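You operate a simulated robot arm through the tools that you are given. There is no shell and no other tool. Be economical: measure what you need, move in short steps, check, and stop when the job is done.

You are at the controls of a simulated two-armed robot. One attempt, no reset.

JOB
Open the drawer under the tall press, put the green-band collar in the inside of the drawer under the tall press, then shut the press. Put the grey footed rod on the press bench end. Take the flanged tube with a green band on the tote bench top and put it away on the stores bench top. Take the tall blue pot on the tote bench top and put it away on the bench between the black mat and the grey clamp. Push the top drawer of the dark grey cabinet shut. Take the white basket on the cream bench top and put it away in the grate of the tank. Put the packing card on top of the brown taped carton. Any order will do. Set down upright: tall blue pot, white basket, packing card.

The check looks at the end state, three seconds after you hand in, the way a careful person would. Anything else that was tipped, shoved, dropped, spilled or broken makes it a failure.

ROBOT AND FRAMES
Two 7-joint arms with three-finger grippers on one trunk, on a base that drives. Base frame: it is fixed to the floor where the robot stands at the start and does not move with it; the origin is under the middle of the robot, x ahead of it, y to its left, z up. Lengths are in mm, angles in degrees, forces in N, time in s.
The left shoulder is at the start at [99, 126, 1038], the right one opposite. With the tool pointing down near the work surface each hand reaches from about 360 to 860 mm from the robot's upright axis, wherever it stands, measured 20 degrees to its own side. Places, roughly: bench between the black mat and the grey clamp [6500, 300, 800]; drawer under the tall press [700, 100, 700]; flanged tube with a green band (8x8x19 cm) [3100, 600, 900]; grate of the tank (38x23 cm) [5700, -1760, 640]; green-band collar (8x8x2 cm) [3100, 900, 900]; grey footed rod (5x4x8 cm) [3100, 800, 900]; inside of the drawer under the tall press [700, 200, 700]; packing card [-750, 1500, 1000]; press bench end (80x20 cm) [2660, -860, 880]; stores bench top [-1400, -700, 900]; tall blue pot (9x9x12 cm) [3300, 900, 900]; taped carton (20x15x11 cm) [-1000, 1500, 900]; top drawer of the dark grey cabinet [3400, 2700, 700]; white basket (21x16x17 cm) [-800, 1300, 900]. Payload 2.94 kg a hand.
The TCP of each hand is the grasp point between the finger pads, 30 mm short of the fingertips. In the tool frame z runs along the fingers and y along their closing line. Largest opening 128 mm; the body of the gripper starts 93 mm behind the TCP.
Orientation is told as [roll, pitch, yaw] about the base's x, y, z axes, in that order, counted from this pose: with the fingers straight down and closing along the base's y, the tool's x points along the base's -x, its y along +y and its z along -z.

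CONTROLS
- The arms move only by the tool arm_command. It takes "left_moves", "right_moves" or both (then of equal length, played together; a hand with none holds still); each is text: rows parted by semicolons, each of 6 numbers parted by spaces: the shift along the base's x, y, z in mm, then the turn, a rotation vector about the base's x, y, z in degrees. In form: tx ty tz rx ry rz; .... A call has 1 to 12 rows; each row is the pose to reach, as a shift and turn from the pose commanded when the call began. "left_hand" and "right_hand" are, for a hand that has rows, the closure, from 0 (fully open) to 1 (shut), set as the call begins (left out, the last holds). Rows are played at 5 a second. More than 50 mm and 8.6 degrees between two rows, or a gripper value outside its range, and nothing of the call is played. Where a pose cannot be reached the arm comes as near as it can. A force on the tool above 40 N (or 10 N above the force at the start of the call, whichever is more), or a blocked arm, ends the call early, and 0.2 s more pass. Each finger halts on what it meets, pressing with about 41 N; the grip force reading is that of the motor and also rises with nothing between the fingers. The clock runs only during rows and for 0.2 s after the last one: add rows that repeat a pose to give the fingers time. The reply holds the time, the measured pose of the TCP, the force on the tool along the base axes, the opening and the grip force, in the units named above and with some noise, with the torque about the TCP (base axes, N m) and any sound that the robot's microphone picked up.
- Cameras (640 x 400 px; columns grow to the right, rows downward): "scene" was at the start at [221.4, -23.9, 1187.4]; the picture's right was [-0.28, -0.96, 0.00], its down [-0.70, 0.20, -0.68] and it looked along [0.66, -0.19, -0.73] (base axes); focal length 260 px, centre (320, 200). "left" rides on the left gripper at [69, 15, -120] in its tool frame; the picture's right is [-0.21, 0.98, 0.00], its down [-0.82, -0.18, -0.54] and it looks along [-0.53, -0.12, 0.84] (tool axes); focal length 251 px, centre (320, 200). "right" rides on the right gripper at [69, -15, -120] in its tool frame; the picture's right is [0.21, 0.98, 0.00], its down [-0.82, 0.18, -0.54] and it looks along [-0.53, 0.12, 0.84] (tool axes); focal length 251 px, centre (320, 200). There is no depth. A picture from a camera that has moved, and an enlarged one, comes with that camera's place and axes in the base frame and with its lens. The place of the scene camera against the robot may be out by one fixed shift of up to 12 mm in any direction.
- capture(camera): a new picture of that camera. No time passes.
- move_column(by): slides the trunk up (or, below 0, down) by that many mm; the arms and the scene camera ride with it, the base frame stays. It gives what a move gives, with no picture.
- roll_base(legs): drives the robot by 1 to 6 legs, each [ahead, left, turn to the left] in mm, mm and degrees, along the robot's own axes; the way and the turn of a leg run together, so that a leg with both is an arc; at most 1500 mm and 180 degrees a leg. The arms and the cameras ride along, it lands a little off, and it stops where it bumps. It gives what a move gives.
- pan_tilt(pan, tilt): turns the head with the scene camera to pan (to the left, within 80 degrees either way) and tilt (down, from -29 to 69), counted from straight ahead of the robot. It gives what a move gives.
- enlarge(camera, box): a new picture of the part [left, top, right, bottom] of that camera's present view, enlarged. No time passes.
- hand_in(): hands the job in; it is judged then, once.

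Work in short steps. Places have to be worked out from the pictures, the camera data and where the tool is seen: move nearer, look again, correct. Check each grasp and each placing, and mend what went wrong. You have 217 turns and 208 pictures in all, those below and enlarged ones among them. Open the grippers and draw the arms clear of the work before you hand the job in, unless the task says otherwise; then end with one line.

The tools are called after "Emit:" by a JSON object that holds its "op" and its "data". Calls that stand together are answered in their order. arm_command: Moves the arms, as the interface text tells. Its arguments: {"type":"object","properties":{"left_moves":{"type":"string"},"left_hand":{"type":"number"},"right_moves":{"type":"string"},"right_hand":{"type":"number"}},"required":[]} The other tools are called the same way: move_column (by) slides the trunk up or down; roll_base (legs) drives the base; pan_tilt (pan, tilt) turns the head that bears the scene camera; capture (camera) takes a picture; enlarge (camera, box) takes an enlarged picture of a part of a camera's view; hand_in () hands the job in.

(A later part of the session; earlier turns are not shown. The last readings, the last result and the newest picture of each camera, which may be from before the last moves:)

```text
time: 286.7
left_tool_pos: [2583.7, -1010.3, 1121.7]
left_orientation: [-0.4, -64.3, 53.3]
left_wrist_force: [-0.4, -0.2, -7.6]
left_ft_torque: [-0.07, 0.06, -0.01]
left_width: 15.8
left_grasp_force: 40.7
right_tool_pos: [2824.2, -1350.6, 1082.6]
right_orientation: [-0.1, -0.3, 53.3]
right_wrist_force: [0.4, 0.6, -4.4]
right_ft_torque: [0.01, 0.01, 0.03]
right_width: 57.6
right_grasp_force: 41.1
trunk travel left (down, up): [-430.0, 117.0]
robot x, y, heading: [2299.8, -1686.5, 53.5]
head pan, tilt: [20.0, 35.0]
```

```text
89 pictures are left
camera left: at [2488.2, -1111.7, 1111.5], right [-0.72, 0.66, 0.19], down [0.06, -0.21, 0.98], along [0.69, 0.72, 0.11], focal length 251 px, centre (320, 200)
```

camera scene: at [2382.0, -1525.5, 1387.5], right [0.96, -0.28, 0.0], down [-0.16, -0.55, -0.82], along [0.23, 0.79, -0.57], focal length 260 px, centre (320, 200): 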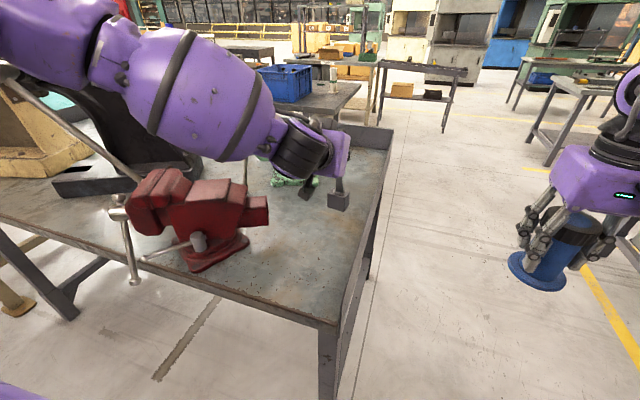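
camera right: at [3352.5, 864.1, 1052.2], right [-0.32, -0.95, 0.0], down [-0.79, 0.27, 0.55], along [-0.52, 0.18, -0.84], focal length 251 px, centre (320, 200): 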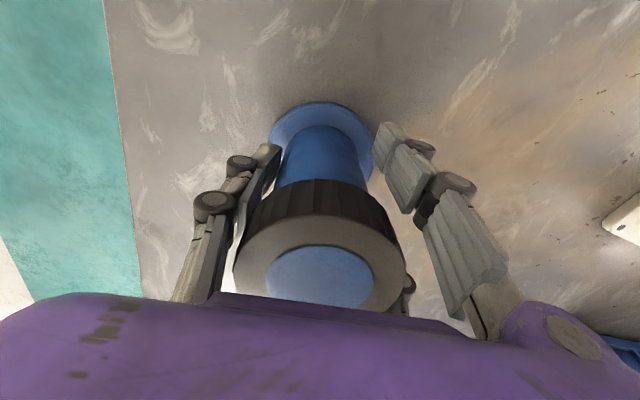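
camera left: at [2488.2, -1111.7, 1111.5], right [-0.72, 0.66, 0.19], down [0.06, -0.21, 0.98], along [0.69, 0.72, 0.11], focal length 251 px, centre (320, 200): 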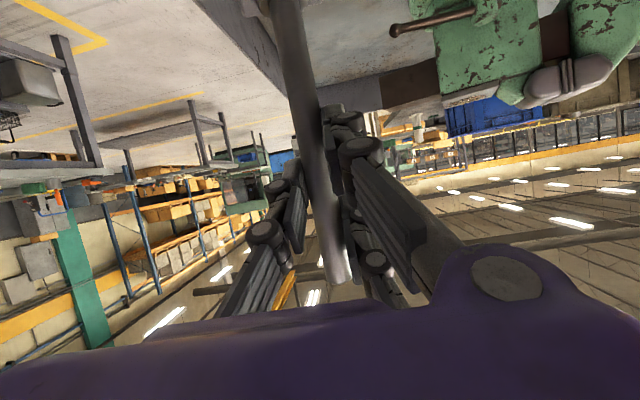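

The forearm has ample clearance. I continue down with fine steps near the end.

Emit:
{"op": "arm_command", "data": {"left_moves": "0 0 -35 0 0 0; 0 0 -65 0 0 0; 0 0 -85 0 0 0; 0 0 -90 0 0 0; 0 0 -93 0 0 0; 0 0 -96 0 0 0; 0 0 -99 0 0 0; 0 0 -102 0 0 0; 0 0 -105 0 0 0; 0 0 -108 0 0 0"}}

Emit:
{"op": "enlarge", "data": {"camera": "scene", "box": [200, 80, 440, 300]}}

```text
time: 288.9
left_tool_pos: [2583.9, -1013.6, 1024.3]
left_orientation: [-0.3, -65.5, 53.3]
left_wrist_force: [-0.9, 0.4, 37.3]
left_ft_torque: [0.81, 0.63, 0.02]
left_width: 16.4
left_grasp_force: 41.0
right_tool_pos: [2822.6, -1353.8, 1084.4]
right_orientation: [0.1, -0.7, 53.4]
right_wrist_force: [-0.8, 0.0, -4.0]
right_ft_torque: [-0.04, -0.02, 0.02]
right_width: 57.2
right_grasp_force: 41.0
trunk travel left (down, up): [-430.0, 117.0]
robot x, y, heading: [2300.6, -1685.5, 53.2]
head pan, tilt: [20.0, 35.0]
```

```text
1.82 times, centred on (320, 190) of scene
camera zoom: at [2379.8, -1530.2, 1388.6], right [0.96, -0.29, 0.0], down [-0.16, -0.55, -0.82], along [0.23, 0.79, -0.57], focal length 473 px, centre (320, 218)
```

zoom: 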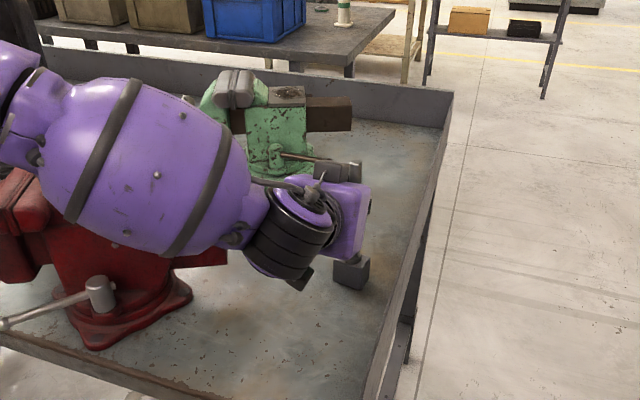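

Contact (37 N). I ease up 8 mm, then open and withdraw straight back.

Emit:
{"op": "arm_command", "data": {"left_moves": "0 0 4 0 0 0; 0 0 8 0 0 0; 0 0 8 0 0 0"}}

Emit:
{"op": "arm_command", "data": {"left_moves": "0 0 0 0 0 0; 0 0 0 0 0 0; 0 0 0 0 0 0", "left_hand": 0.45}}

Emit:
{"op": "capture", "data": {"camera": "left"}}

```text
time: 289.7
left_tool_pos: [2584.4, -1013.2, 1023.4]
left_orientation: [-0.4, -64.6, 53.3]
left_wrist_force: [5.4, 7.6, 19.3]
left_ft_torque: [1.48, -0.14, -0.2]
left_width: 16.1
left_grasp_force: 41.0
right_tool_pos: [2823.7, -1351.6, 1082.6]
right_orientation: [0.0, -0.4, 53.4]
right_wrist_force: [-0.4, -0.5, -4.6]
right_ft_torque: [-0.03, 0.0, -0.01]
right_width: 57.1
right_grasp_force: 40.5
trunk travel left (down, up): [-430.0, 117.0]
robot x, y, heading: [2305.3, -1689.6, 53.2]
head pan, tilt: [20.0, 35.0]
```

```text
time: 290.5
left_tool_pos: [2582.9, -1012.6, 1022.5]
left_orientation: [-0.4, -64.3, 53.4]
left_wrist_force: [0.0, 0.3, -1.0]
left_ft_torque: [0.02, 0.02, 0.01]
left_width: 70.5
left_grasp_force: 0.0
right_tool_pos: [2824.1, -1350.3, 1082.9]
right_orientation: [0.1, -0.3, 53.4]
right_wrist_force: [0.3, -0.4, -4.6]
right_ft_torque: [-0.06, 0.04, -0.03]
right_width: 57.1
right_grasp_force: 40.9
trunk travel left (down, up): [-430.0, 117.0]
robot x, y, heading: [2299.4, -1690.3, 53.3]
head pan, tilt: [20.0, 35.0]
```

```text
87 pictures are left
camera left: at [2487.3, -1112.9, 1011.0], right [-0.72, 0.66, 0.19], down [0.06, -0.21, 0.98], along [0.69, 0.72, 0.11], focal length 251 px, centre (320, 200)
```

left: 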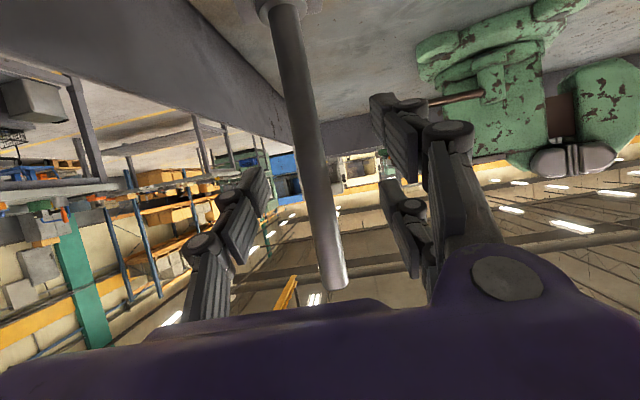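

Released; rod stands. I withdraw back 110 mm then up.

Emit:
{"op": "arm_command", "data": {"left_moves": "-22 -29 0 0 0 0; -44 -59 0 0 0 0; -66 -88 0 0 0 0; -66 -88 45 0 0 0; -66 -88 90 0 0 0; -66 -88 130 0 0 0"}}

Emit:
{"op": "capture", "data": {"camera": "scene"}}

```text
time: 291.9
left_tool_pos: [2517.9, -1100.1, 1152.7]
left_orientation: [-0.2, -64.4, 53.3]
left_wrist_force: [-0.4, -0.1, -0.4]
left_ft_torque: [0.02, 0.02, -0.01]
left_width: 70.4
left_grasp_force: 0.2
right_tool_pos: [2823.9, -1351.4, 1083.7]
right_orientation: [-0.1, -0.4, 53.4]
right_wrist_force: [0.1, 0.1, -4.0]
right_ft_torque: [0.0, 0.0, 0.0]
right_width: 57.3
right_grasp_force: 40.7
trunk travel left (down, up): [-430.0, 117.0]
robot x, y, heading: [2301.4, -1684.8, 53.2]
head pan, tilt: [20.0, 35.0]
```

```text
86 pictures are left
camera scene: at [2381.4, -1526.6, 1387.6], right [0.96, -0.28, 0.0], down [-0.16, -0.55, -0.82], along [0.23, 0.79, -0.57], focal length 260 px, centre (320, 200)
```

scene: 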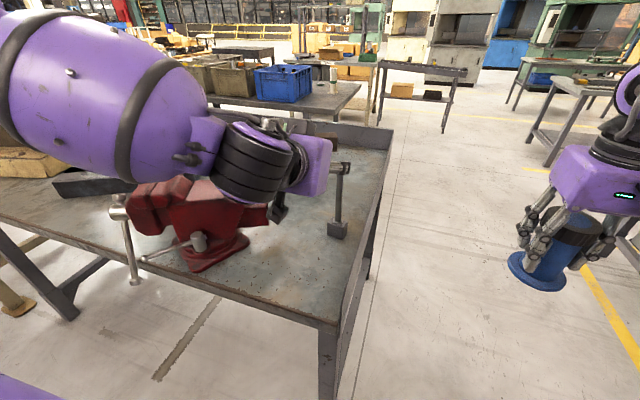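

Rod stands on the bench end. I back away, then straighten the left hand.

Emit:
{"op": "roll_base", "data": {"legs": [[-300, 0, 0], [0, -600, 0]]}}

Emit:
{"op": "arm_command", "data": {"left_moves": "-5 -6 0 -6.5 4.8 0; -10 -13 0 -12.9 9.6 0; -15 -20 0 -19.4 14.4 0; -20 -27 0 -25.8 19.2 0; -25 -34 0 -32.3 24 0; -30 -40 0 -38.7 28.8 0; -35 -47 0 -45.2 33.6 0; -40 -54 0 -51.6 38.4 0; -40 -54 0 -51.6 38.4 0", "left_hand": 0}}

Emit:
{"op": "roll_base", "data": {"legs": [[1500, 0, 1.7], [1200, 0, 0]]}}

Emit:
{"op": "pan_tilt", "data": {"pan": -20, "tilt": 15}}

Emit:
{"op": "capture", "data": {"camera": "scene"}}

```text
time: 299.1
left_tool_pos: [2803.8, -1681.1, 1152.7]
left_orientation: [-0.3, -64.4, 54.2]
left_wrist_force: [0.4, -0.1, -1.0]
left_ft_torque: [0.0, 0.04, -0.04]
left_width: 70.5
left_grasp_force: 0.0
right_tool_pos: [3114.1, -1928.0, 1081.7]
right_orientation: [0.0, -0.3, 54.2]
right_wrist_force: [0.4, -0.4, -4.1]
right_ft_torque: [-0.05, 0.0, 0.01]
right_width: 56.8
right_grasp_force: 40.9
trunk travel left (down, up): [-430.0, 117.0]
robot x, y, heading: [2598.6, -2275.8, 54.4]
head pan, tilt: [20.0, 35.0]
```

```text
time: 301.1
left_tool_pos: [2762.6, -1735.3, 1152.2]
left_orientation: [0.4, 0.0, 53.7]
left_wrist_force: [0.6, 0.0, 0.5]
left_ft_torque: [0.03, 0.01, -0.01]
left_width: 128.0
left_grasp_force: 0.1
right_tool_pos: [3113.5, -1929.0, 1083.0]
right_orientation: [0.0, -0.4, 54.3]
right_wrist_force: [-0.2, 0.0, -4.2]
right_ft_torque: [-0.03, 0.01, 0.0]
right_width: 56.7
right_grasp_force: 40.7
trunk travel left (down, up): [-430.0, 117.0]
robot x, y, heading: [2598.9, -2274.0, 54.4]
head pan, tilt: [20.0, 35.0]
```

```text
time: 314.2
left_tool_pos: [4233.8, 497.5, 1152.3]
left_orientation: [0.4, 0.0, 56.3]
left_wrist_force: [0.0, 0.9, -0.2]
left_ft_torque: [-0.02, 0.01, 0.0]
left_width: 128.2
left_grasp_force: 0.1
right_tool_pos: [4591.9, 320.2, 1082.4]
right_orientation: [0.0, -0.2, 56.9]
right_wrist_force: [0.0, 0.0, -4.5]
right_ft_torque: [-0.02, 0.0, -0.01]
right_width: 56.1
right_grasp_force: 41.2
trunk travel left (down, up): [-430.0, 117.0]
robot x, y, heading: [4091.3, -45.4, 56.9]
head pan, tilt: [20.0, 35.0]
```

```text
time: 315.2
left_tool_pos: [4233.3, 496.6, 1152.4]
left_orientation: [0.5, -0.1, 56.5]
left_wrist_force: [0.0, -0.2, 0.7]
left_ft_torque: [0.01, 0.03, 0.03]
left_width: 127.9
left_grasp_force: 0.0
right_tool_pos: [4592.6, 320.4, 1082.4]
right_orientation: [0.1, -0.3, 56.9]
right_wrist_force: [-0.2, -0.2, -4.0]
right_ft_torque: [-0.02, 0.04, 0.03]
right_width: 56.0
right_grasp_force: 41.0
trunk travel left (down, up): [-430.0, 117.0]
robot x, y, heading: [4090.8, -50.2, 56.8]
head pan, tilt: [-20.0, 15.0]
```

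```text
85 pictures are left
camera scene: at [4216.5, 89.3, 1419.4], right [0.6, -0.8, 0.0], down [-0.21, -0.16, -0.97], along [0.77, 0.58, -0.26], focal length 260 px, centre (320, 200)
```

scene: 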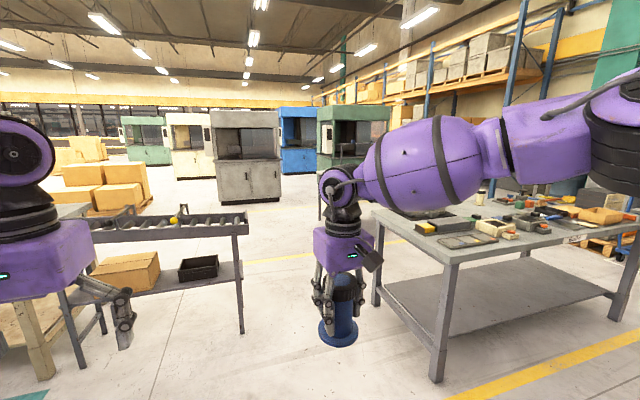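

The target bench is to the right; its black mat side seems nearer the far side. I pass between the roller rack and the bench, then look right.

Emit:
{"op": "roll_base", "data": {"legs": [[0, -400, -2], [1300, 0, 0], [1000, 0, 0]]}}

Emit:
{"op": "pan_tilt", "data": {"pan": -70, "tilt": 20}}

Emit:
{"op": "capture", "data": {"camera": "scene"}}

```text
time: 330.3
left_tool_pos: [5923.6, 2144.3, 1152.2]
left_orientation: [0.4, -0.1, 54.4]
left_wrist_force: [0.1, -0.3, 0.6]
left_ft_torque: [0.01, -0.02, 0.01]
left_width: 127.9
left_grasp_force: 0.1
right_tool_pos: [6274.3, 1955.8, 1082.4]
right_orientation: [0.0, -0.3, 54.8]
right_wrist_force: [0.1, -0.2, -5.3]
right_ft_torque: [-0.01, -0.02, 0.03]
right_width: 55.8
right_grasp_force: 41.5
trunk travel left (down, up): [-430.0, 117.0]
robot x, y, heading: [5762.7, 1603.8, 54.6]
head pan, tilt: [-20.0, 15.0]
```

```text
time: 331.5
left_tool_pos: [5924.4, 2145.0, 1152.8]
left_orientation: [0.4, -0.1, 54.3]
left_wrist_force: [-0.1, -0.8, -0.2]
left_ft_torque: [-0.04, 0.03, -0.01]
left_width: 128.1
left_grasp_force: 0.0
right_tool_pos: [6275.0, 1955.3, 1080.5]
right_orientation: [0.0, -0.3, 54.8]
right_wrist_force: [-0.4, -0.7, -4.2]
right_ft_torque: [0.01, 0.01, 0.02]
right_width: 55.6
right_grasp_force: 40.8
trunk travel left (down, up): [-430.0, 117.0]
robot x, y, heading: [5763.9, 1606.4, 54.8]
head pan, tilt: [-70.0, 20.0]
```

```text
84 pictures are left
camera scene: at [5904.5, 1660.6, 1411.3], right [-0.26, -0.97, 0.0], down [-0.33, 0.09, -0.94], along [0.91, -0.25, -0.34], focal length 260 px, centre (320, 200)
```

scene: 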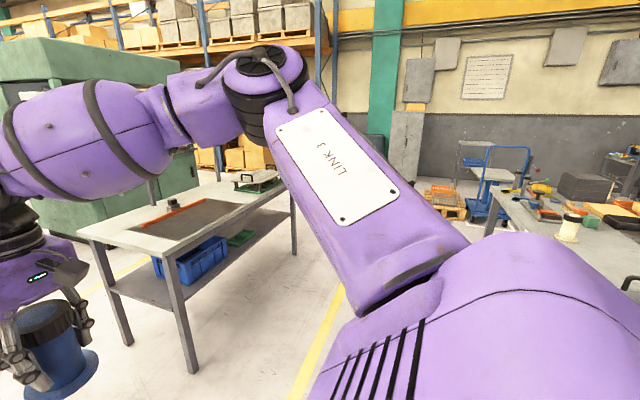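

The target bench is at the right (far edge faces here). I turn right, drive along it, and turn to face it.

Emit:
{"op": "roll_base", "data": {"legs": [[0, 0, -90], [1450, 100, 0], [0, 0, -89]]}}

Emit:
{"op": "pan_tilt", "data": {"pan": 0, "tilt": 35}}

Emit:
{"op": "capture", "data": {"camera": "scene"}}

```text
time: 346.3
left_tool_pos: [6909.1, 321.8, 1152.2]
left_orientation: [0.3, -0.2, -122.0]
left_wrist_force: [1.1, 0.2, -0.2]
left_ft_torque: [0.02, 0.0, 0.0]
left_width: 127.9
left_grasp_force: 0.0
right_tool_pos: [6546.2, 488.9, 1083.3]
right_orientation: [0.0, -0.3, -121.5]
right_wrist_force: [0.1, -0.2, -3.9]
right_ft_torque: [0.02, 0.0, -0.01]
right_width: 55.7
right_grasp_force: 40.9
trunk travel left (down, up): [-430.0, 117.0]
robot x, y, heading: [7037.9, 873.9, -121.4]
head pan, tilt: [-70.0, 20.0]
```

```text
time: 347.7
left_tool_pos: [6910.2, 322.1, 1152.2]
left_orientation: [0.4, -0.1, -122.1]
left_wrist_force: [-0.5, -0.6, 0.1]
left_ft_torque: [0.02, 0.0, 0.01]
left_width: 128.0
left_grasp_force: 0.1
right_tool_pos: [6546.2, 487.6, 1082.9]
right_orientation: [0.0, -0.3, -121.6]
right_wrist_force: [0.1, 0.9, -5.1]
right_ft_torque: [0.02, 0.0, -0.01]
right_width: 55.7
right_grasp_force: 40.2
trunk travel left (down, up): [-430.0, 117.0]
robot x, y, heading: [7035.8, 869.0, -121.6]
head pan, tilt: [0.0, 35.0]
```

```text
83 pictures are left
camera scene: at [6932.9, 709.4, 1387.5], right [-0.85, 0.52, 0.0], down [0.3, 0.49, -0.82], along [-0.43, -0.7, -0.57], focal length 260 px, centre (320, 200)
```

scene: 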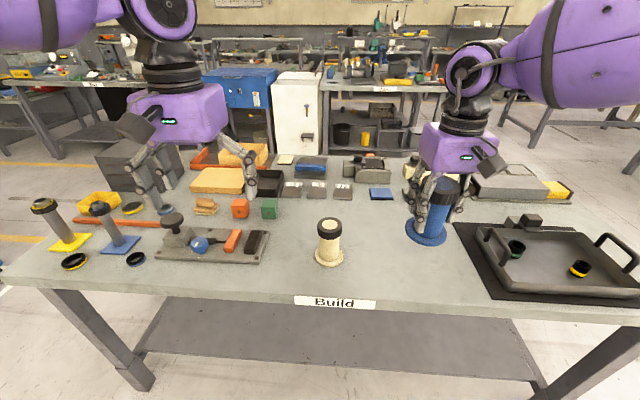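

I see the Build bench: black mat with tray at right, a cream pot in the middle. I enlarge to identify the grey clamp.

Emit:
{"op": "enlarge", "data": {"camera": "scene", "box": [120, 150, 560, 310]}}

Emit:
{"op": "capture", "data": {"camera": "right"}}

```text
1.45 times, centred on (340, 230) of scene
camera zoom: at [6932.9, 709.4, 1387.5], right [-0.85, 0.52, 0.0], down [0.3, 0.49, -0.82], along [-0.43, -0.7, -0.57], focal length 379 px, centre (291, 156)
```

zoom: 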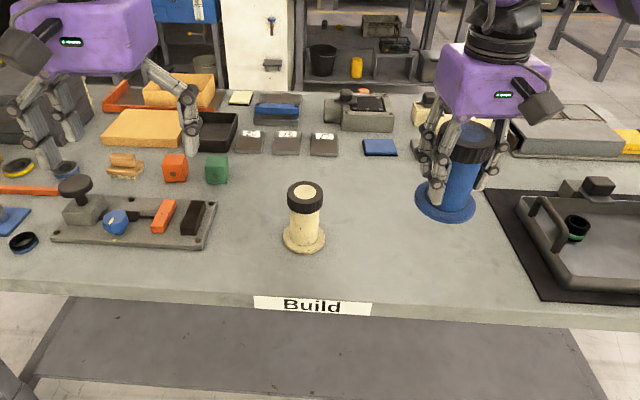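

```text
81 pictures are left
camera right: at [6569.1, 555.8, 1202.7], right [0.95, -0.33, 0.0], down [-0.27, -0.79, 0.55], along [-0.18, -0.52, -0.84], focal length 251 px, centre (320, 200)
```

right: 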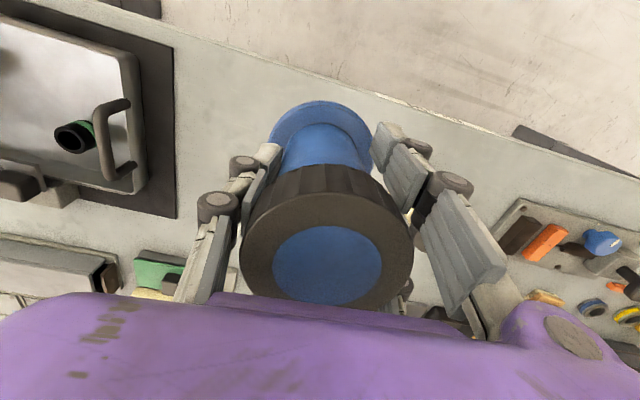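

Between the grey clamp fixture (left) and the mat (right), I choose (6465,328), clear of the cream pot at ≈(6648,296). I carry the pot above it and check.

Emit:
{"op": "arm_command", "data": {"right_moves": "-20 -40 0 0 0 0; -40 -80 0 0 0 0; -61 -120 0 0 0 0; -81 -160 0 0 0 0; -81 -160 -40 0 0 0; -81 -160 -80 0 0 0; -81 -160 -80 0 0 0"}}

Emit:
{"op": "capture", "data": {"camera": "scene"}}

Emit:
{"op": "capture", "data": {"camera": "right"}}

```text
time: 349.3
left_tool_pos: [6909.2, 322.4, 1152.0]
left_orientation: [0.4, -0.1, -122.0]
left_wrist_force: [-1.6, -0.2, 0.1]
left_ft_torque: [0.03, -0.02, -0.01]
left_width: 127.7
left_grasp_force: 0.1
right_tool_pos: [6471.2, 456.6, 1049.7]
right_orientation: [0.1, -0.3, -121.5]
right_wrist_force: [-1.5, -0.4, -4.8]
right_ft_torque: [0.01, -0.05, -0.01]
right_width: 55.9
right_grasp_force: 40.8
right hand out of reach, approached as far as the arm can: row 1, 2, 3, 4, 5, 6, 7
trunk travel left (down, up): [-430.0, 117.0]
robot x, y, heading: [7036.5, 868.4, -121.3]
head pan, tilt: [0.0, 35.0]
```

```text
80 pictures are left
camera scene: at [6931.8, 709.2, 1387.4], right [-0.85, 0.52, 0.0], down [0.3, 0.49, -0.82], along [-0.43, -0.7, -0.57], focal length 260 px, centre (320, 200)
```

scene: 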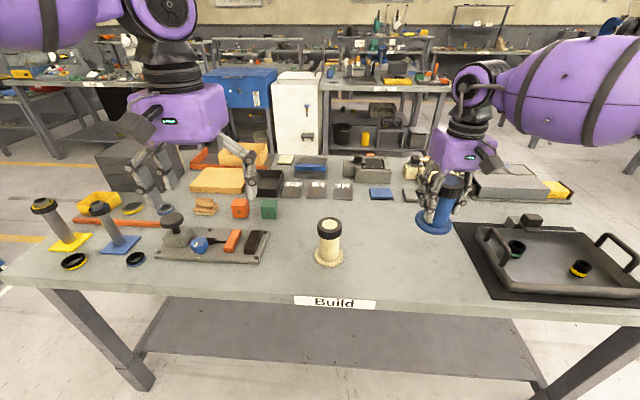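

```text
79 pictures are left
camera right: at [6493.3, 523.7, 1170.5], right [0.95, -0.33, 0.0], down [-0.27, -0.79, 0.54], along [-0.18, -0.52, -0.84], focal length 251 px, centre (320, 200)
```

right: 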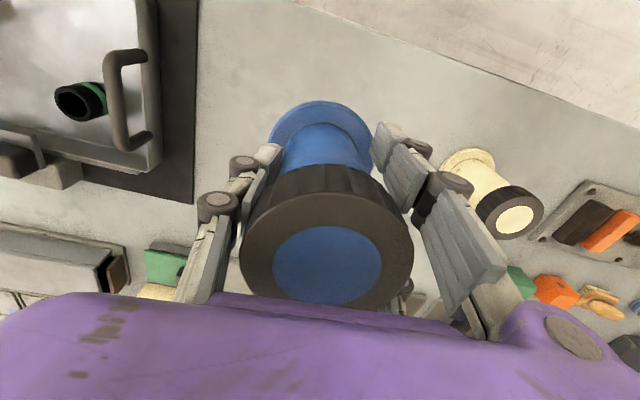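

The arm keeps near its own 20° sector, so I bring the pot over the spot with the base: ahead 110, left 60.

Emit:
{"op": "roll_base", "data": {"legs": [[110, 60, 0]]}}

Emit:
{"op": "capture", "data": {"camera": "right"}}

Emit:
{"op": "capture", "data": {"camera": "scene"}}

```text
time: 350.6
left_tool_pos: [6903.2, 199.6, 1152.3]
left_orientation: [0.3, -0.3, -122.0]
left_wrist_force: [0.0, 1.2, 0.0]
left_ft_torque: [0.01, -0.02, 0.0]
left_width: 128.3
left_grasp_force: 0.0
right_tool_pos: [6463.9, 333.8, 1051.2]
right_orientation: [0.1, -0.4, -121.4]
right_wrist_force: [0.0, 0.6, -4.6]
right_ft_torque: [-0.04, 0.0, 0.0]
right_width: 55.9
right_grasp_force: 41.1
trunk travel left (down, up): [-430.0, 117.0]
robot x, y, heading: [7031.3, 749.3, -121.5]
head pan, tilt: [0.0, 35.0]
```

```text
78 pictures are left
camera right: at [6487.7, 400.6, 1171.6], right [0.95, -0.33, 0.0], down [-0.27, -0.79, 0.55], along [-0.18, -0.52, -0.84], focal length 251 px, centre (320, 200)
```

right: 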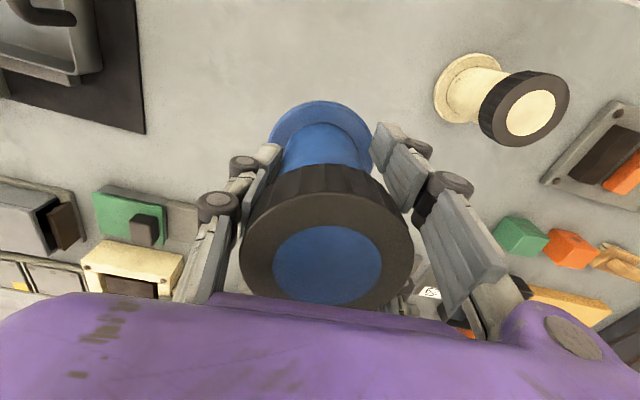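

```text
77 pictures are left
camera scene: at [6926.4, 586.4, 1387.7], right [-0.85, 0.52, 0.0], down [0.3, 0.49, -0.82], along [-0.43, -0.7, -0.57], focal length 260 px, centre (320, 200)
```

scene: 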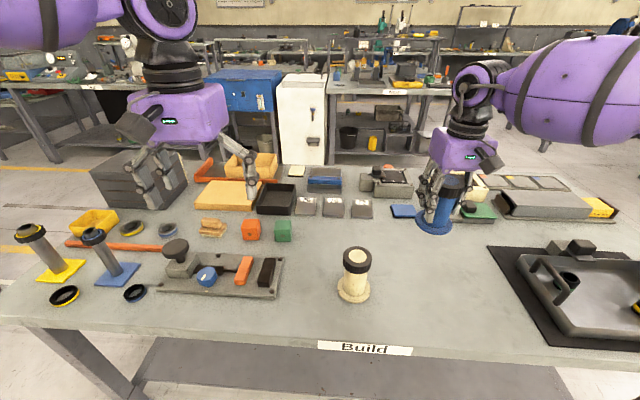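

The spot under the pot is free. I lower with the arm and check for drift.

Emit:
{"op": "arm_command", "data": {"right_moves": "0 0 -35 0 0 0; 0 0 -70 0 0 0; 0 0 -105 0 0 0; 0 0 -105 0 0 0"}}

Emit:
{"op": "capture", "data": {"camera": "scene"}}

```text
time: 351.6
left_tool_pos: [6903.7, 198.7, 1152.1]
left_orientation: [0.4, -0.1, -122.0]
left_wrist_force: [0.2, 0.0, 0.5]
left_ft_torque: [-0.02, 0.03, 0.03]
left_width: 127.9
left_grasp_force: 0.1
right_tool_pos: [6464.4, 348.2, 950.6]
right_orientation: [0.1, -0.3, -121.6]
right_wrist_force: [-0.1, 0.4, -3.4]
right_ft_torque: [0.02, 0.0, -0.02]
right_width: 56.0
right_grasp_force: 40.7
right hand out of reach, approached as far as the arm can: row 2, 3, 4
trunk travel left (down, up): [-430.0, 117.0]
robot x, y, heading: [7031.3, 746.8, -121.1]
head pan, tilt: [0.0, 35.0]
```

```text
76 pictures are left
camera scene: at [6926.3, 585.5, 1387.6], right [-0.85, 0.52, 0.0], down [0.3, 0.49, -0.82], along [-0.43, -0.7, -0.57], focal length 260 px, centre (320, 200)
```

scene: 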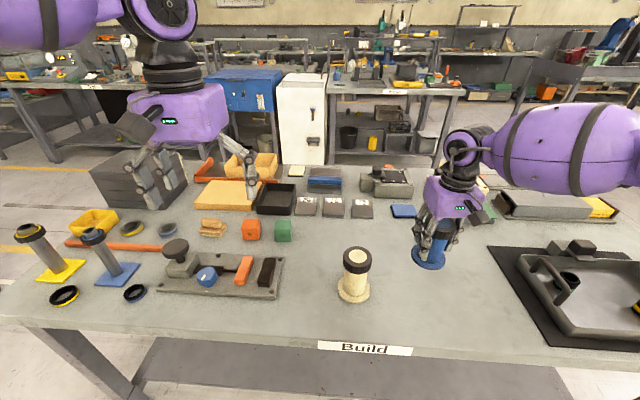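

Emit:
{"op": "arm_command", "data": {"right_moves": "0 0 -15 0 0 0; 0 0 -28 0 0 0; 0 0 -34 0 0 0; 0 0 -38 0 0 0; 0 0 -42 0 0 0; 0 0 -46 0 0 0; 0 0 -50 0 0 0; 0 0 -54 0 0 0; 0 0 -58 0 0 0; 0 0 -62 0 0 0; 0 0 -66 0 0 0"}}

Emit:
{"op": "enlarge", "data": {"camera": "scene", "box": [320, 160, 560, 310]}}

```text
time: 354.0
left_tool_pos: [6902.2, 199.3, 1152.7]
left_orientation: [0.3, 0.0, -122.0]
left_wrist_force: [0.2, -0.6, -0.4]
left_ft_torque: [0.02, -0.02, -0.04]
left_width: 128.0
left_grasp_force: 0.0
right_tool_pos: [6466.0, 368.6, 895.6]
right_orientation: [0.1, -0.5, -121.4]
right_wrist_force: [0.4, -0.7, -4.5]
right_ft_torque: [0.01, -0.01, 0.04]
right_width: 55.7
right_grasp_force: 40.9
right hand out of reach, approached as far as the arm can: row 1, 2, 3, 4, 5, 6, 7, 8, 9, 10, 11
trunk travel left (down, up): [-430.0, 117.0]
robot x, y, heading: [7030.9, 750.4, -121.1]
head pan, tilt: [0.0, 35.0]
```

```text
2.67 times, centred on (440, 235) of scene
camera zoom: at [6926.1, 585.3, 1387.5], right [-0.85, 0.52, 0.0], down [0.3, 0.49, -0.82], along [-0.43, -0.7, -0.57], focal length 694 px, centre (0, 107)
```

zoom: 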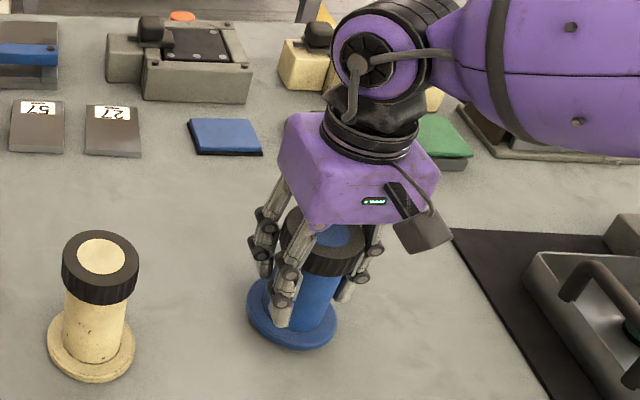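

No contact yet at 896. I lower with the trunk in small bites to avoid drift.

Emit:
{"op": "move_column", "data": {"by": -18}}

Emit:
{"op": "enlarge", "data": {"camera": "scene", "box": [320, 160, 560, 310]}}

```text
time: 354.6
left_tool_pos: [6903.2, 199.5, 1132.8]
left_orientation: [0.4, 0.1, -122.0]
left_wrist_force: [-0.6, 0.2, 0.3]
left_ft_torque: [-0.01, 0.03, -0.02]
left_width: 127.9
left_grasp_force: 0.0
right_tool_pos: [6465.9, 365.9, 883.7]
right_orientation: [0.2, -1.0, -121.6]
right_wrist_force: [3.9, 7.2, 15.8]
right_ft_torque: [0.93, -0.9, 0.14]
right_width: 55.8
right_grasp_force: 41.4
trunk travel left (down, up): [-412.0, 135.0]
robot x, y, heading: [7028.6, 745.7, -121.5]
head pan, tilt: [0.0, 35.0]
stopped: the force on the tool passed its limit at 42 N (the readings are from after the stop); the commanded pose is now the measured one
```

```text
2.67 times, centred on (440, 235) of scene
camera zoom: at [6923.9, 580.9, 1367.9], right [-0.85, 0.52, 0.0], down [0.3, 0.49, -0.82], along [-0.43, -0.7, -0.57], focal length 694 px, centre (0, 107)
```

zoom: 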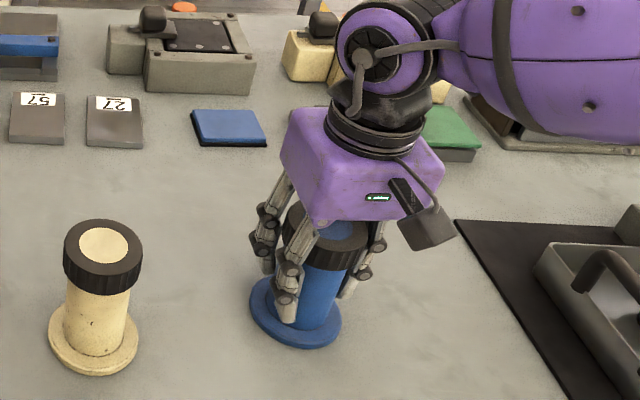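

Contact made. I open the right hand and raise it straight up with the trunk.

Emit:
{"op": "arm_command", "data": {"right_moves": "0 0 0 0 0 0; 0 0 0 0 0 0; 0 0 0 0 0 0; 0 0 0 0 0 0", "right_hand": 0}}

Emit:
{"op": "move_column", "data": {"by": 100}}

Emit:
{"op": "capture", "data": {"camera": "scene"}}

Emit:
{"op": "capture", "data": {"camera": "right"}}

```text
time: 355.6
left_tool_pos: [6902.2, 199.2, 1132.4]
left_orientation: [0.3, 0.0, -122.0]
left_wrist_force: [-0.3, -0.4, -0.2]
left_ft_torque: [-0.02, 0.0, 0.0]
left_width: 127.9
left_grasp_force: 0.0
right_tool_pos: [6465.1, 364.9, 880.3]
right_orientation: [0.0, -1.0, -121.5]
right_wrist_force: [-0.6, -0.3, 0.6]
right_ft_torque: [0.02, 0.01, 0.0]
right_width: 128.3
right_grasp_force: 0.0
trunk travel left (down, up): [-412.0, 135.0]
robot x, y, heading: [7025.5, 747.1, -121.5]
head pan, tilt: [0.0, 35.0]
```

```text
time: 356.9
left_tool_pos: [6905.1, 199.6, 1242.9]
left_orientation: [0.3, -1.0, -121.9]
left_wrist_force: [-0.7, 0.1, -0.4]
left_ft_torque: [-0.02, -0.02, 0.01]
left_width: 127.9
left_grasp_force: 0.0
right_tool_pos: [6456.3, 352.0, 1104.3]
right_orientation: [0.3, -12.2, -121.7]
right_wrist_force: [0.5, 0.1, -0.2]
right_ft_torque: [-0.05, 0.02, -0.04]
right_width: 127.6
right_grasp_force: 0.0
trunk travel left (down, up): [-512.0, 35.0]
robot x, y, heading: [7029.0, 748.1, -121.7]
head pan, tilt: [0.0, 35.0]
```

```text
73 pictures are left
camera scene: at [6955.4, 632.7, 1484.2], right [-0.85, 0.52, 0.0], down [0.3, 0.49, -0.82], along [-0.43, -0.7, -0.57], focal length 260 px, centre (320, 200)
```

scene: 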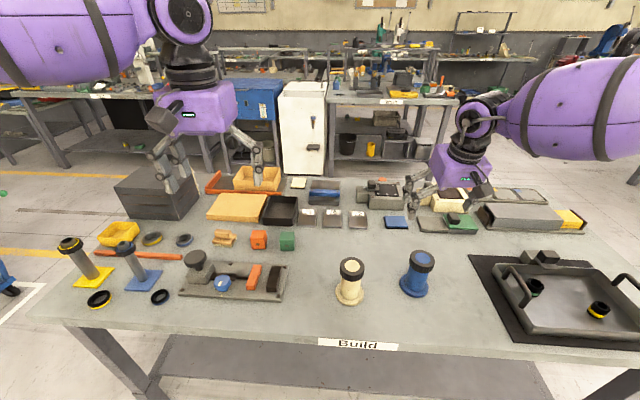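

```text
72 pictures are left
camera right: at [6491.6, 439.1, 1207.9], right [0.94, -0.33, -0.04], down [-0.21, -0.68, 0.7], along [-0.26, -0.66, -0.71], focal length 251 px, centre (320, 200)
```

right: 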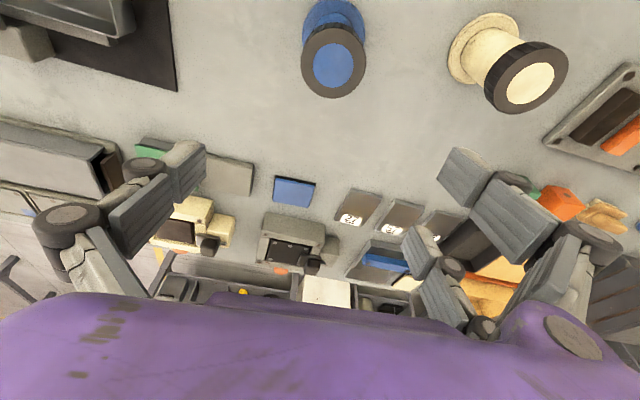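

Pot is placed upright between mat and clamp. Next, the cabinet drawer: I back off, turn, and drive to the lane beside the tote bench.

Emit:
{"op": "roll_base", "data": {"legs": [[-250, 0, 0], [0, 0, -93.3], [1400, 0, 0], [0, 1400, 0], [1000, 0, 0]]}}

Emit:
{"op": "pan_tilt", "data": {"pan": -30, "tilt": 20}}

Emit:
{"op": "capture", "data": {"camera": "scene"}}

```text
time: 386.2
left_tool_pos: [3824.6, 1376.4, 1244.5]
left_orientation: [0.3, -1.0, 143.8]
left_wrist_force: [-0.5, -0.2, -0.2]
left_ft_torque: [-0.01, -0.02, -0.01]
left_width: 128.0
left_grasp_force: 0.1
right_tool_pos: [4007.2, 1811.2, 1106.7]
right_orientation: [0.2, -12.4, 144.2]
right_wrist_force: [-0.2, -0.2, 0.0]
right_ft_torque: [0.0, -0.02, 0.0]
right_width: 128.1
right_grasp_force: 0.0
trunk travel left (down, up): [-512.0, 35.0]
robot x, y, heading: [4361.7, 1215.5, 144.5]
head pan, tilt: [0.0, 35.0]
```

```text
time: 387.2
left_tool_pos: [3822.5, 1376.4, 1243.4]
left_orientation: [0.5, -0.9, 143.8]
left_wrist_force: [1.4, -0.3, 0.1]
left_ft_torque: [-0.03, -0.02, 0.02]
left_width: 127.9
left_grasp_force: 0.0
right_tool_pos: [4006.7, 1811.9, 1105.8]
right_orientation: [0.3, -12.4, 144.2]
right_wrist_force: [0.5, -0.6, 0.2]
right_ft_torque: [-0.01, 0.02, -0.01]
right_width: 128.0
right_grasp_force: 0.1
trunk travel left (down, up): [-512.0, 35.0]
robot x, y, heading: [4362.1, 1211.0, 144.4]
head pan, tilt: [-30.0, 20.0]
```

```text
71 pictures are left
camera scene: at [4281.1, 1320.4, 1508.3], right [0.91, 0.41, 0.0], down [0.14, -0.31, -0.94], along [-0.39, 0.86, -0.34], focal length 260 px, centre (320, 200)
```

scene: 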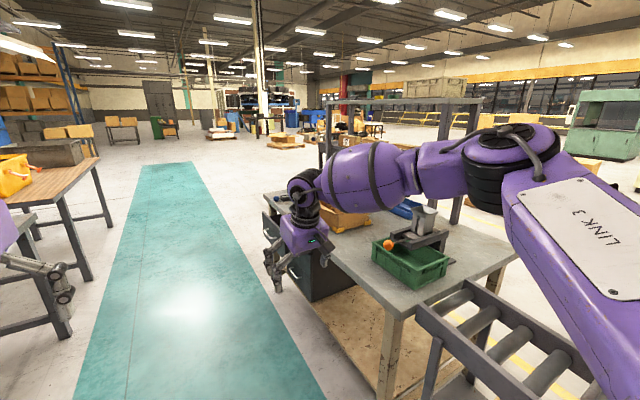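

The cabinet sits under the bench on the right side of the lane. I drive alongside and turn to face it.

Emit:
{"op": "roll_base", "data": {"legs": [[1450, 150, 0], [0, 0, -90]]}}

Emit:
{"op": "pan_tilt", "data": {"pan": 0, "tilt": 45}}

Emit:
{"op": "capture", "data": {"camera": "scene"}}

```text
time: 398.2
left_tool_pos: [3301.7, 2469.5, 1242.6]
left_orientation: [0.4, -1.0, 51.8]
left_wrist_force: [0.2, 0.6, 0.1]
left_ft_torque: [0.03, -0.02, -0.01]
left_width: 128.1
left_grasp_force: 0.1
right_tool_pos: [3730.6, 2272.1, 1105.4]
right_orientation: [0.3, -12.5, 52.3]
right_wrist_force: [-0.3, 0.5, -0.8]
right_ft_torque: [-0.01, -0.01, -0.02]
right_width: 127.9
right_grasp_force: 0.1
trunk travel left (down, up): [-512.0, 35.0]
robot x, y, heading: [3116.6, 1939.0, 52.5]
head pan, tilt: [-30.0, 20.0]
```

```text
time: 399.1
left_tool_pos: [3301.6, 2470.2, 1244.0]
left_orientation: [0.4, -1.0, 52.0]
left_wrist_force: [0.7, 0.3, 0.6]
left_ft_torque: [-0.02, 0.01, 0.03]
left_width: 127.7
left_grasp_force: 0.1
right_tool_pos: [3731.0, 2270.6, 1106.4]
right_orientation: [0.3, -12.5, 52.2]
right_wrist_force: [-0.9, 0.4, 1.1]
right_ft_torque: [-0.02, 0.0, -0.01]
right_width: 128.1
right_grasp_force: 0.0
trunk travel left (down, up): [-512.0, 35.0]
robot x, y, heading: [3120.5, 1944.2, 52.1]
head pan, tilt: [0.0, 45.0]
```

```text
70 pictures are left
camera scene: at [3190.9, 2037.0, 1469.7], right [0.79, -0.61, 0.0], down [-0.43, -0.56, -0.71], along [0.43, 0.56, -0.71], focal length 260 px, centre (320, 200)
```

scene: 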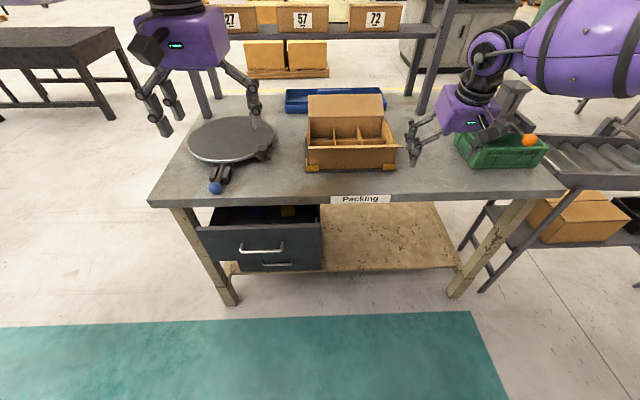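

The open top drawer is visible under the Packing bench, handle at ≈(3360,2595,~700). I back up 150 mm, square up, and pitch the left hand forward closed for pushing.

Emit:
{"op": "roll_base", "data": {"legs": [[-150, 0, 3]]}}

Emit:
{"op": "arm_command", "data": {"left_moves": "4 5 -10 6.6 -4.9 0; 9 11 -20 13.3 -9.7 0; 14 18 -30 19.9 -14.6 0; 18 23 -40 26.5 -19.5 0; 23 29 -50 33.2 -24.3 0; 28 35 -60 39.8 -29.2 0; 32 41 -70 46.4 -34.1 0; 37 47 -80 53 -39 0; 37 47 -80 53 -39 0", "left_hand": 1}}

```text
time: 400.5
left_tool_pos: [3188.9, 2360.1, 1241.1]
left_orientation: [0.4, -0.8, 54.7]
left_wrist_force: [-0.4, 0.0, -0.3]
left_ft_torque: [-0.02, 0.0, -0.01]
left_width: 128.1
left_grasp_force: 0.0
right_tool_pos: [3626.9, 2182.1, 1105.0]
right_orientation: [0.2, -12.3, 55.1]
right_wrist_force: [-0.2, -0.9, 0.3]
right_ft_torque: [-0.03, 0.01, 0.05]
right_width: 128.0
right_grasp_force: 0.1
trunk travel left (down, up): [-512.0, 35.0]
robot x, y, heading: [3031.8, 1821.7, 55.3]
head pan, tilt: [0.0, 45.0]
```

```text
time: 402.5
left_tool_pos: [3224.1, 2405.6, 1163.0]
left_orientation: [-2.2, -66.9, 56.3]
left_wrist_force: [0.4, -0.2, -0.3]
left_ft_torque: [0.02, 0.01, -0.01]
left_width: 0.3
left_grasp_force: 3.2
right_tool_pos: [3624.7, 2180.9, 1106.1]
right_orientation: [0.3, -12.5, 55.1]
right_wrist_force: [-0.6, 0.3, -0.5]
right_ft_torque: [0.03, 0.01, -0.03]
right_width: 127.8
right_grasp_force: 0.1
trunk travel left (down, up): [-512.0, 35.0]
robot x, y, heading: [3030.9, 1817.3, 55.2]
head pan, tilt: [0.0, 45.0]
```

Emit:
{"op": "move_column", "data": {"by": -330}}

Emit:
{"op": "capture", "data": {"camera": "scene"}}

Emit:
{"op": "capture", "data": {"camera": "left"}}

```text
time: 405.7
left_tool_pos: [3226.7, 2409.1, 815.8]
left_orientation: [-1.9, -64.9, 56.2]
left_wrist_force: [-0.3, 0.0, -0.2]
left_ft_torque: [0.0, 0.0, 0.03]
left_width: 0.0
left_grasp_force: 3.3
right_tool_pos: [3625.7, 2182.2, 776.0]
right_orientation: [0.3, -12.5, 55.0]
right_wrist_force: [0.0, 0.0, 0.0]
right_ft_torque: [0.01, 0.0, -0.02]
right_width: 128.1
right_grasp_force: 0.1
trunk travel left (down, up): [-182.0, 365.0]
robot x, y, heading: [3031.4, 1819.5, 55.3]
head pan, tilt: [0.0, 45.0]
```

```text
69 pictures are left
camera scene: at [3171.4, 2026.2, 1115.7], right [0.82, -0.57, 0.0], down [-0.4, -0.58, -0.71], along [0.4, 0.58, -0.71], focal length 260 px, centre (320, 200)
```

scene: 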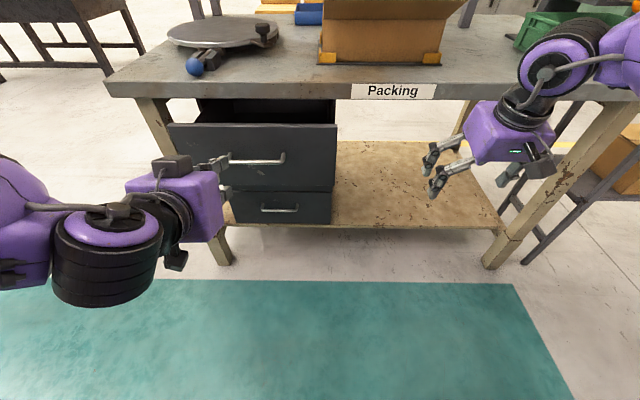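

```text
68 pictures are left
camera left: at [3134.3, 2305.7, 804.1], right [-0.74, 0.64, 0.18], down [0.05, -0.21, 0.98], along [0.67, 0.74, 0.13], focal length 251 px, centre (320, 200)
```

left: 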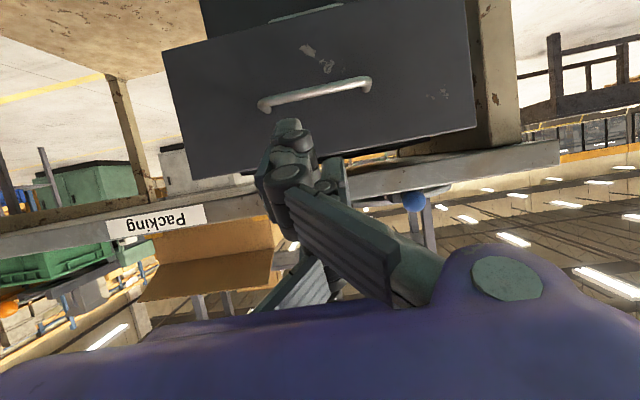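

Handle at (3354,2576,706). I'll push the panel below the handle (so the wrist stays under the bench edge): lower the hand to z≈673.

Emit:
{"op": "arm_command", "data": {"left_moves": "4 -3 -40 0 0 0; 7 -5 -80 0 0 0; 7 -5 -120 0 0 0; 7 -5 -143 0 0 0; 7 -5 -143 0 0 0"}}

Emit:
{"op": "capture", "data": {"camera": "left"}}

```text
time: 406.9
left_tool_pos: [3235.9, 2403.8, 671.1]
left_orientation: [-1.9, -65.0, 56.2]
left_wrist_force: [0.5, 0.5, 0.3]
left_ft_torque: [0.02, -0.01, 0.01]
left_width: 0.1
left_grasp_force: 3.3
right_tool_pos: [3626.1, 2180.7, 775.9]
right_orientation: [0.3, -12.5, 55.1]
right_wrist_force: [1.1, 0.2, 0.3]
right_ft_torque: [-0.03, -0.01, 0.03]
right_width: 127.9
right_grasp_force: 0.1
trunk travel left (down, up): [-182.0, 365.0]
robot x, y, heading: [3035.7, 1816.9, 54.9]
head pan, tilt: [0.0, 45.0]
```

```text
67 pictures are left
camera left: at [3142.1, 2300.3, 659.3], right [-0.74, 0.64, 0.18], down [0.05, -0.21, 0.98], along [0.67, 0.74, 0.13], focal length 251 px, centre (320, 200)
```

left: 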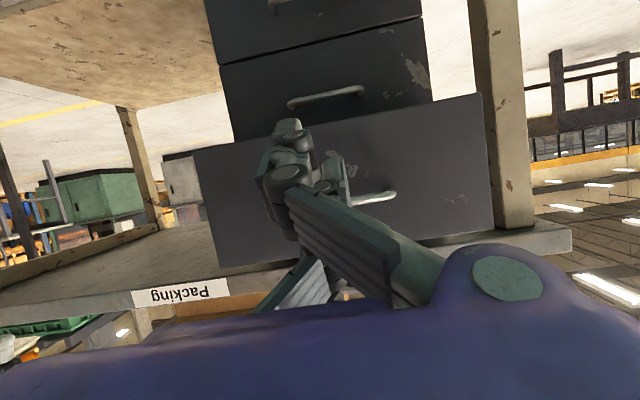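

Fingers will meet the panel below the handle. I advance 190 mm.

Emit:
{"op": "arm_command", "data": {"left_moves": "21 32 0 0 0 0; 43 63 0 0 0 0; 64 95 0 0 0 0; 86 126 0 0 0 0; 106 158 0 0 0 0"}}

Emit:
{"op": "capture", "data": {"camera": "scene"}}

```text
time: 408.1
left_tool_pos: [3328.5, 2562.1, 674.4]
left_orientation: [-1.8, -64.5, 56.0]
left_wrist_force: [2.1, -1.3, -14.9]
left_ft_torque: [-0.16, 0.51, -0.02]
left_width: 0.0
left_grasp_force: 2.6
left hand out of reach, approached as far as the arm can: row 5
right_tool_pos: [3628.7, 2182.6, 773.9]
right_orientation: [0.3, -12.3, 55.1]
right_wrist_force: [-0.5, -0.2, 0.3]
right_ft_torque: [0.0, 0.02, -0.02]
right_width: 127.8
right_grasp_force: 0.0
trunk travel left (down, up): [-182.0, 365.0]
robot x, y, heading: [3024.5, 1818.6, 55.2]
head pan, tilt: [0.0, 45.0]
```

```text
66 pictures are left
camera scene: at [3173.1, 2028.3, 1114.8], right [0.82, -0.57, 0.0], down [-0.4, -0.58, -0.71], along [0.4, 0.58, -0.71], focal length 260 px, centre (320, 200)
```

scene: 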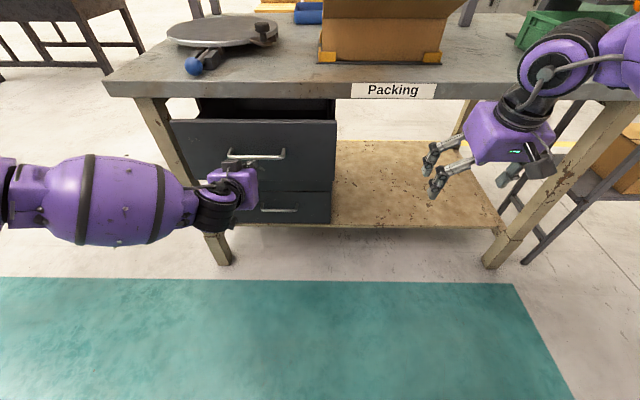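

The tips are at the panel, the upper one rubbing the handle's underside. I lower 10 mm and push on with the base.

Emit:
{"op": "arm_command", "data": {"left_moves": "0 0 -12 0 0 0; 0 0 -12 0 0 0"}}

Emit:
{"op": "roll_base", "data": {"legs": [[60, 0, 0]]}}

Emit:
{"op": "capture", "data": {"camera": "scene"}}

```text
time: 408.7
left_tool_pos: [3322.8, 2562.1, 673.1]
left_orientation: [-2.0, -65.1, 56.3]
left_wrist_force: [0.3, -0.4, -0.9]
left_ft_torque: [-0.03, 0.04, 0.01]
left_width: 0.0
left_grasp_force: 3.0
left hand out of reach, approached as far as the arm can: row 1, 2
right_tool_pos: [3625.7, 2181.1, 776.6]
right_orientation: [0.2, -12.4, 55.1]
right_wrist_force: [0.7, -0.2, -0.1]
right_ft_torque: [0.01, -0.01, -0.01]
right_width: 128.1
right_grasp_force: 0.0
trunk travel left (down, up): [-182.0, 365.0]
robot x, y, heading: [3032.6, 1821.5, 55.4]
head pan, tilt: [0.0, 45.0]
```

```text
time: 409.7
left_tool_pos: [3353.9, 2612.1, 671.7]
left_orientation: [-2.1, -64.9, 56.3]
left_wrist_force: [0.3, 0.6, 0.1]
left_ft_torque: [0.02, 0.01, 0.02]
left_width: 0.0
left_grasp_force: 2.7
right_tool_pos: [3659.0, 2232.1, 775.1]
right_orientation: [0.3, -12.3, 55.2]
right_wrist_force: [0.5, 0.4, -0.2]
right_ft_torque: [0.0, 0.01, -0.03]
right_width: 127.7
right_grasp_force: 0.1
trunk travel left (down, up): [-182.0, 365.0]
robot x, y, heading: [3062.7, 1863.4, 55.4]
head pan, tilt: [0.0, 45.0]
```

```text
65 pictures are left
camera scene: at [3205.2, 2075.6, 1115.3], right [0.82, -0.57, 0.0], down [-0.4, -0.58, -0.71], along [0.4, 0.58, -0.71], focal length 260 px, centre (320, 200)
```

scene: 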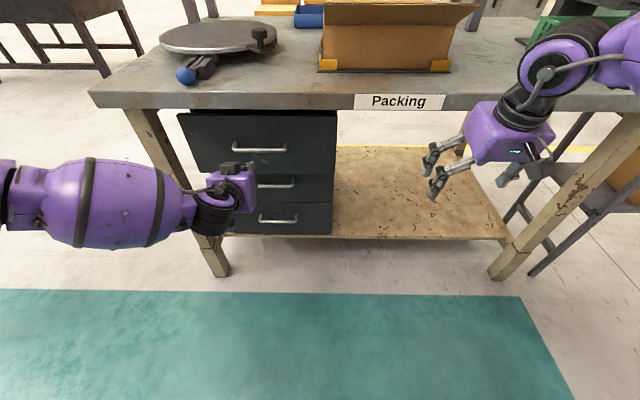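

The drawer seems to have gone in; I enlarge to check flushness.

Emit:
{"op": "enlarge", "data": {"camera": "scene", "box": [160, 80, 360, 250]}}

Emit:
{"op": "capture", "data": {"camera": "left"}}

```text
2.35 times, centred on (260, 165) of scene
camera zoom: at [3205.2, 2075.6, 1115.3], right [0.82, -0.57, 0.0], down [-0.4, -0.58, -0.71], along [0.4, 0.58, -0.71], focal length 613 px, centre (461, 282)
```

zoom: 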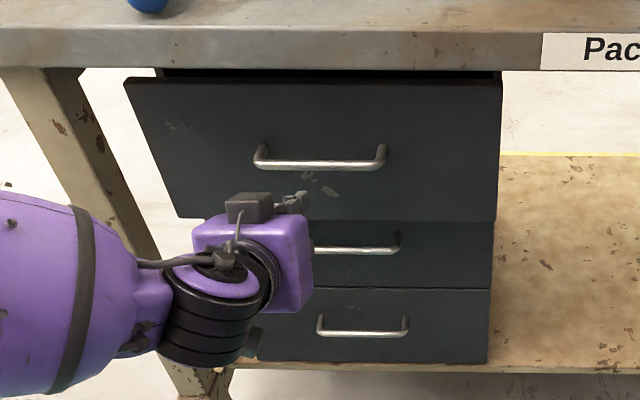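

```text
63 pictures are left
camera left: at [3262.2, 2507.8, 659.1], right [-0.74, 0.64, 0.18], down [0.05, -0.21, 0.98], along [0.67, 0.74, 0.12], focal length 251 px, centre (320, 200)
```

left: 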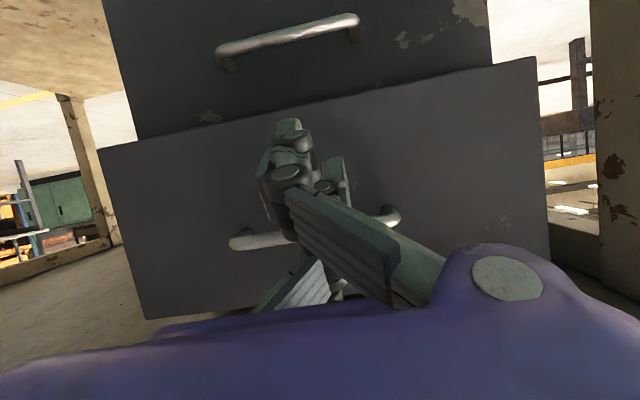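

Still protruding somewhat. I push on with the base.

Emit:
{"op": "roll_base", "data": {"legs": [[70, 0, 0]]}}

Emit:
{"op": "enlarge", "data": {"camera": "scene", "box": [160, 80, 360, 250]}}

```text
time: 410.7
left_tool_pos: [3393.9, 2668.6, 670.4]
left_orientation: [-2.1, -64.9, 56.3]
left_wrist_force: [0.0, 0.2, 0.2]
left_ft_torque: [0.01, 0.02, 0.05]
left_width: 0.2
left_grasp_force: 3.4
right_tool_pos: [3698.7, 2289.8, 775.1]
right_orientation: [0.3, -12.3, 55.2]
right_wrist_force: [-0.2, 0.0, 0.1]
right_ft_torque: [-0.02, 0.01, -0.02]
right_width: 128.3
right_grasp_force: 0.0
trunk travel left (down, up): [-182.0, 365.0]
robot x, y, heading: [3104.8, 1924.3, 55.4]
head pan, tilt: [0.0, 45.0]
```

```text
2.35 times, centred on (260, 165) of scene
camera zoom: at [3244.6, 2132.9, 1115.4], right [0.82, -0.57, 0.0], down [-0.4, -0.58, -0.71], along [0.4, 0.58, -0.71], focal length 613 px, centre (461, 282)
```

zoom: 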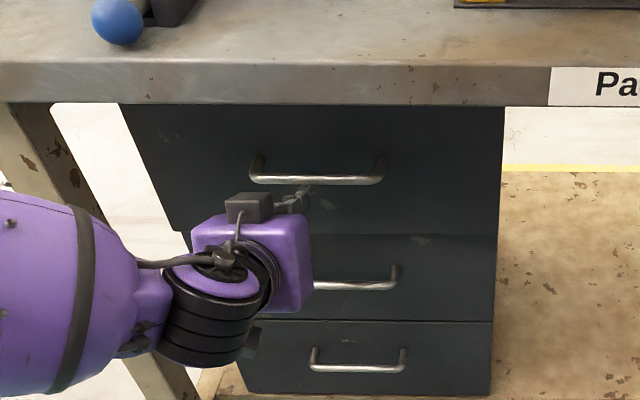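

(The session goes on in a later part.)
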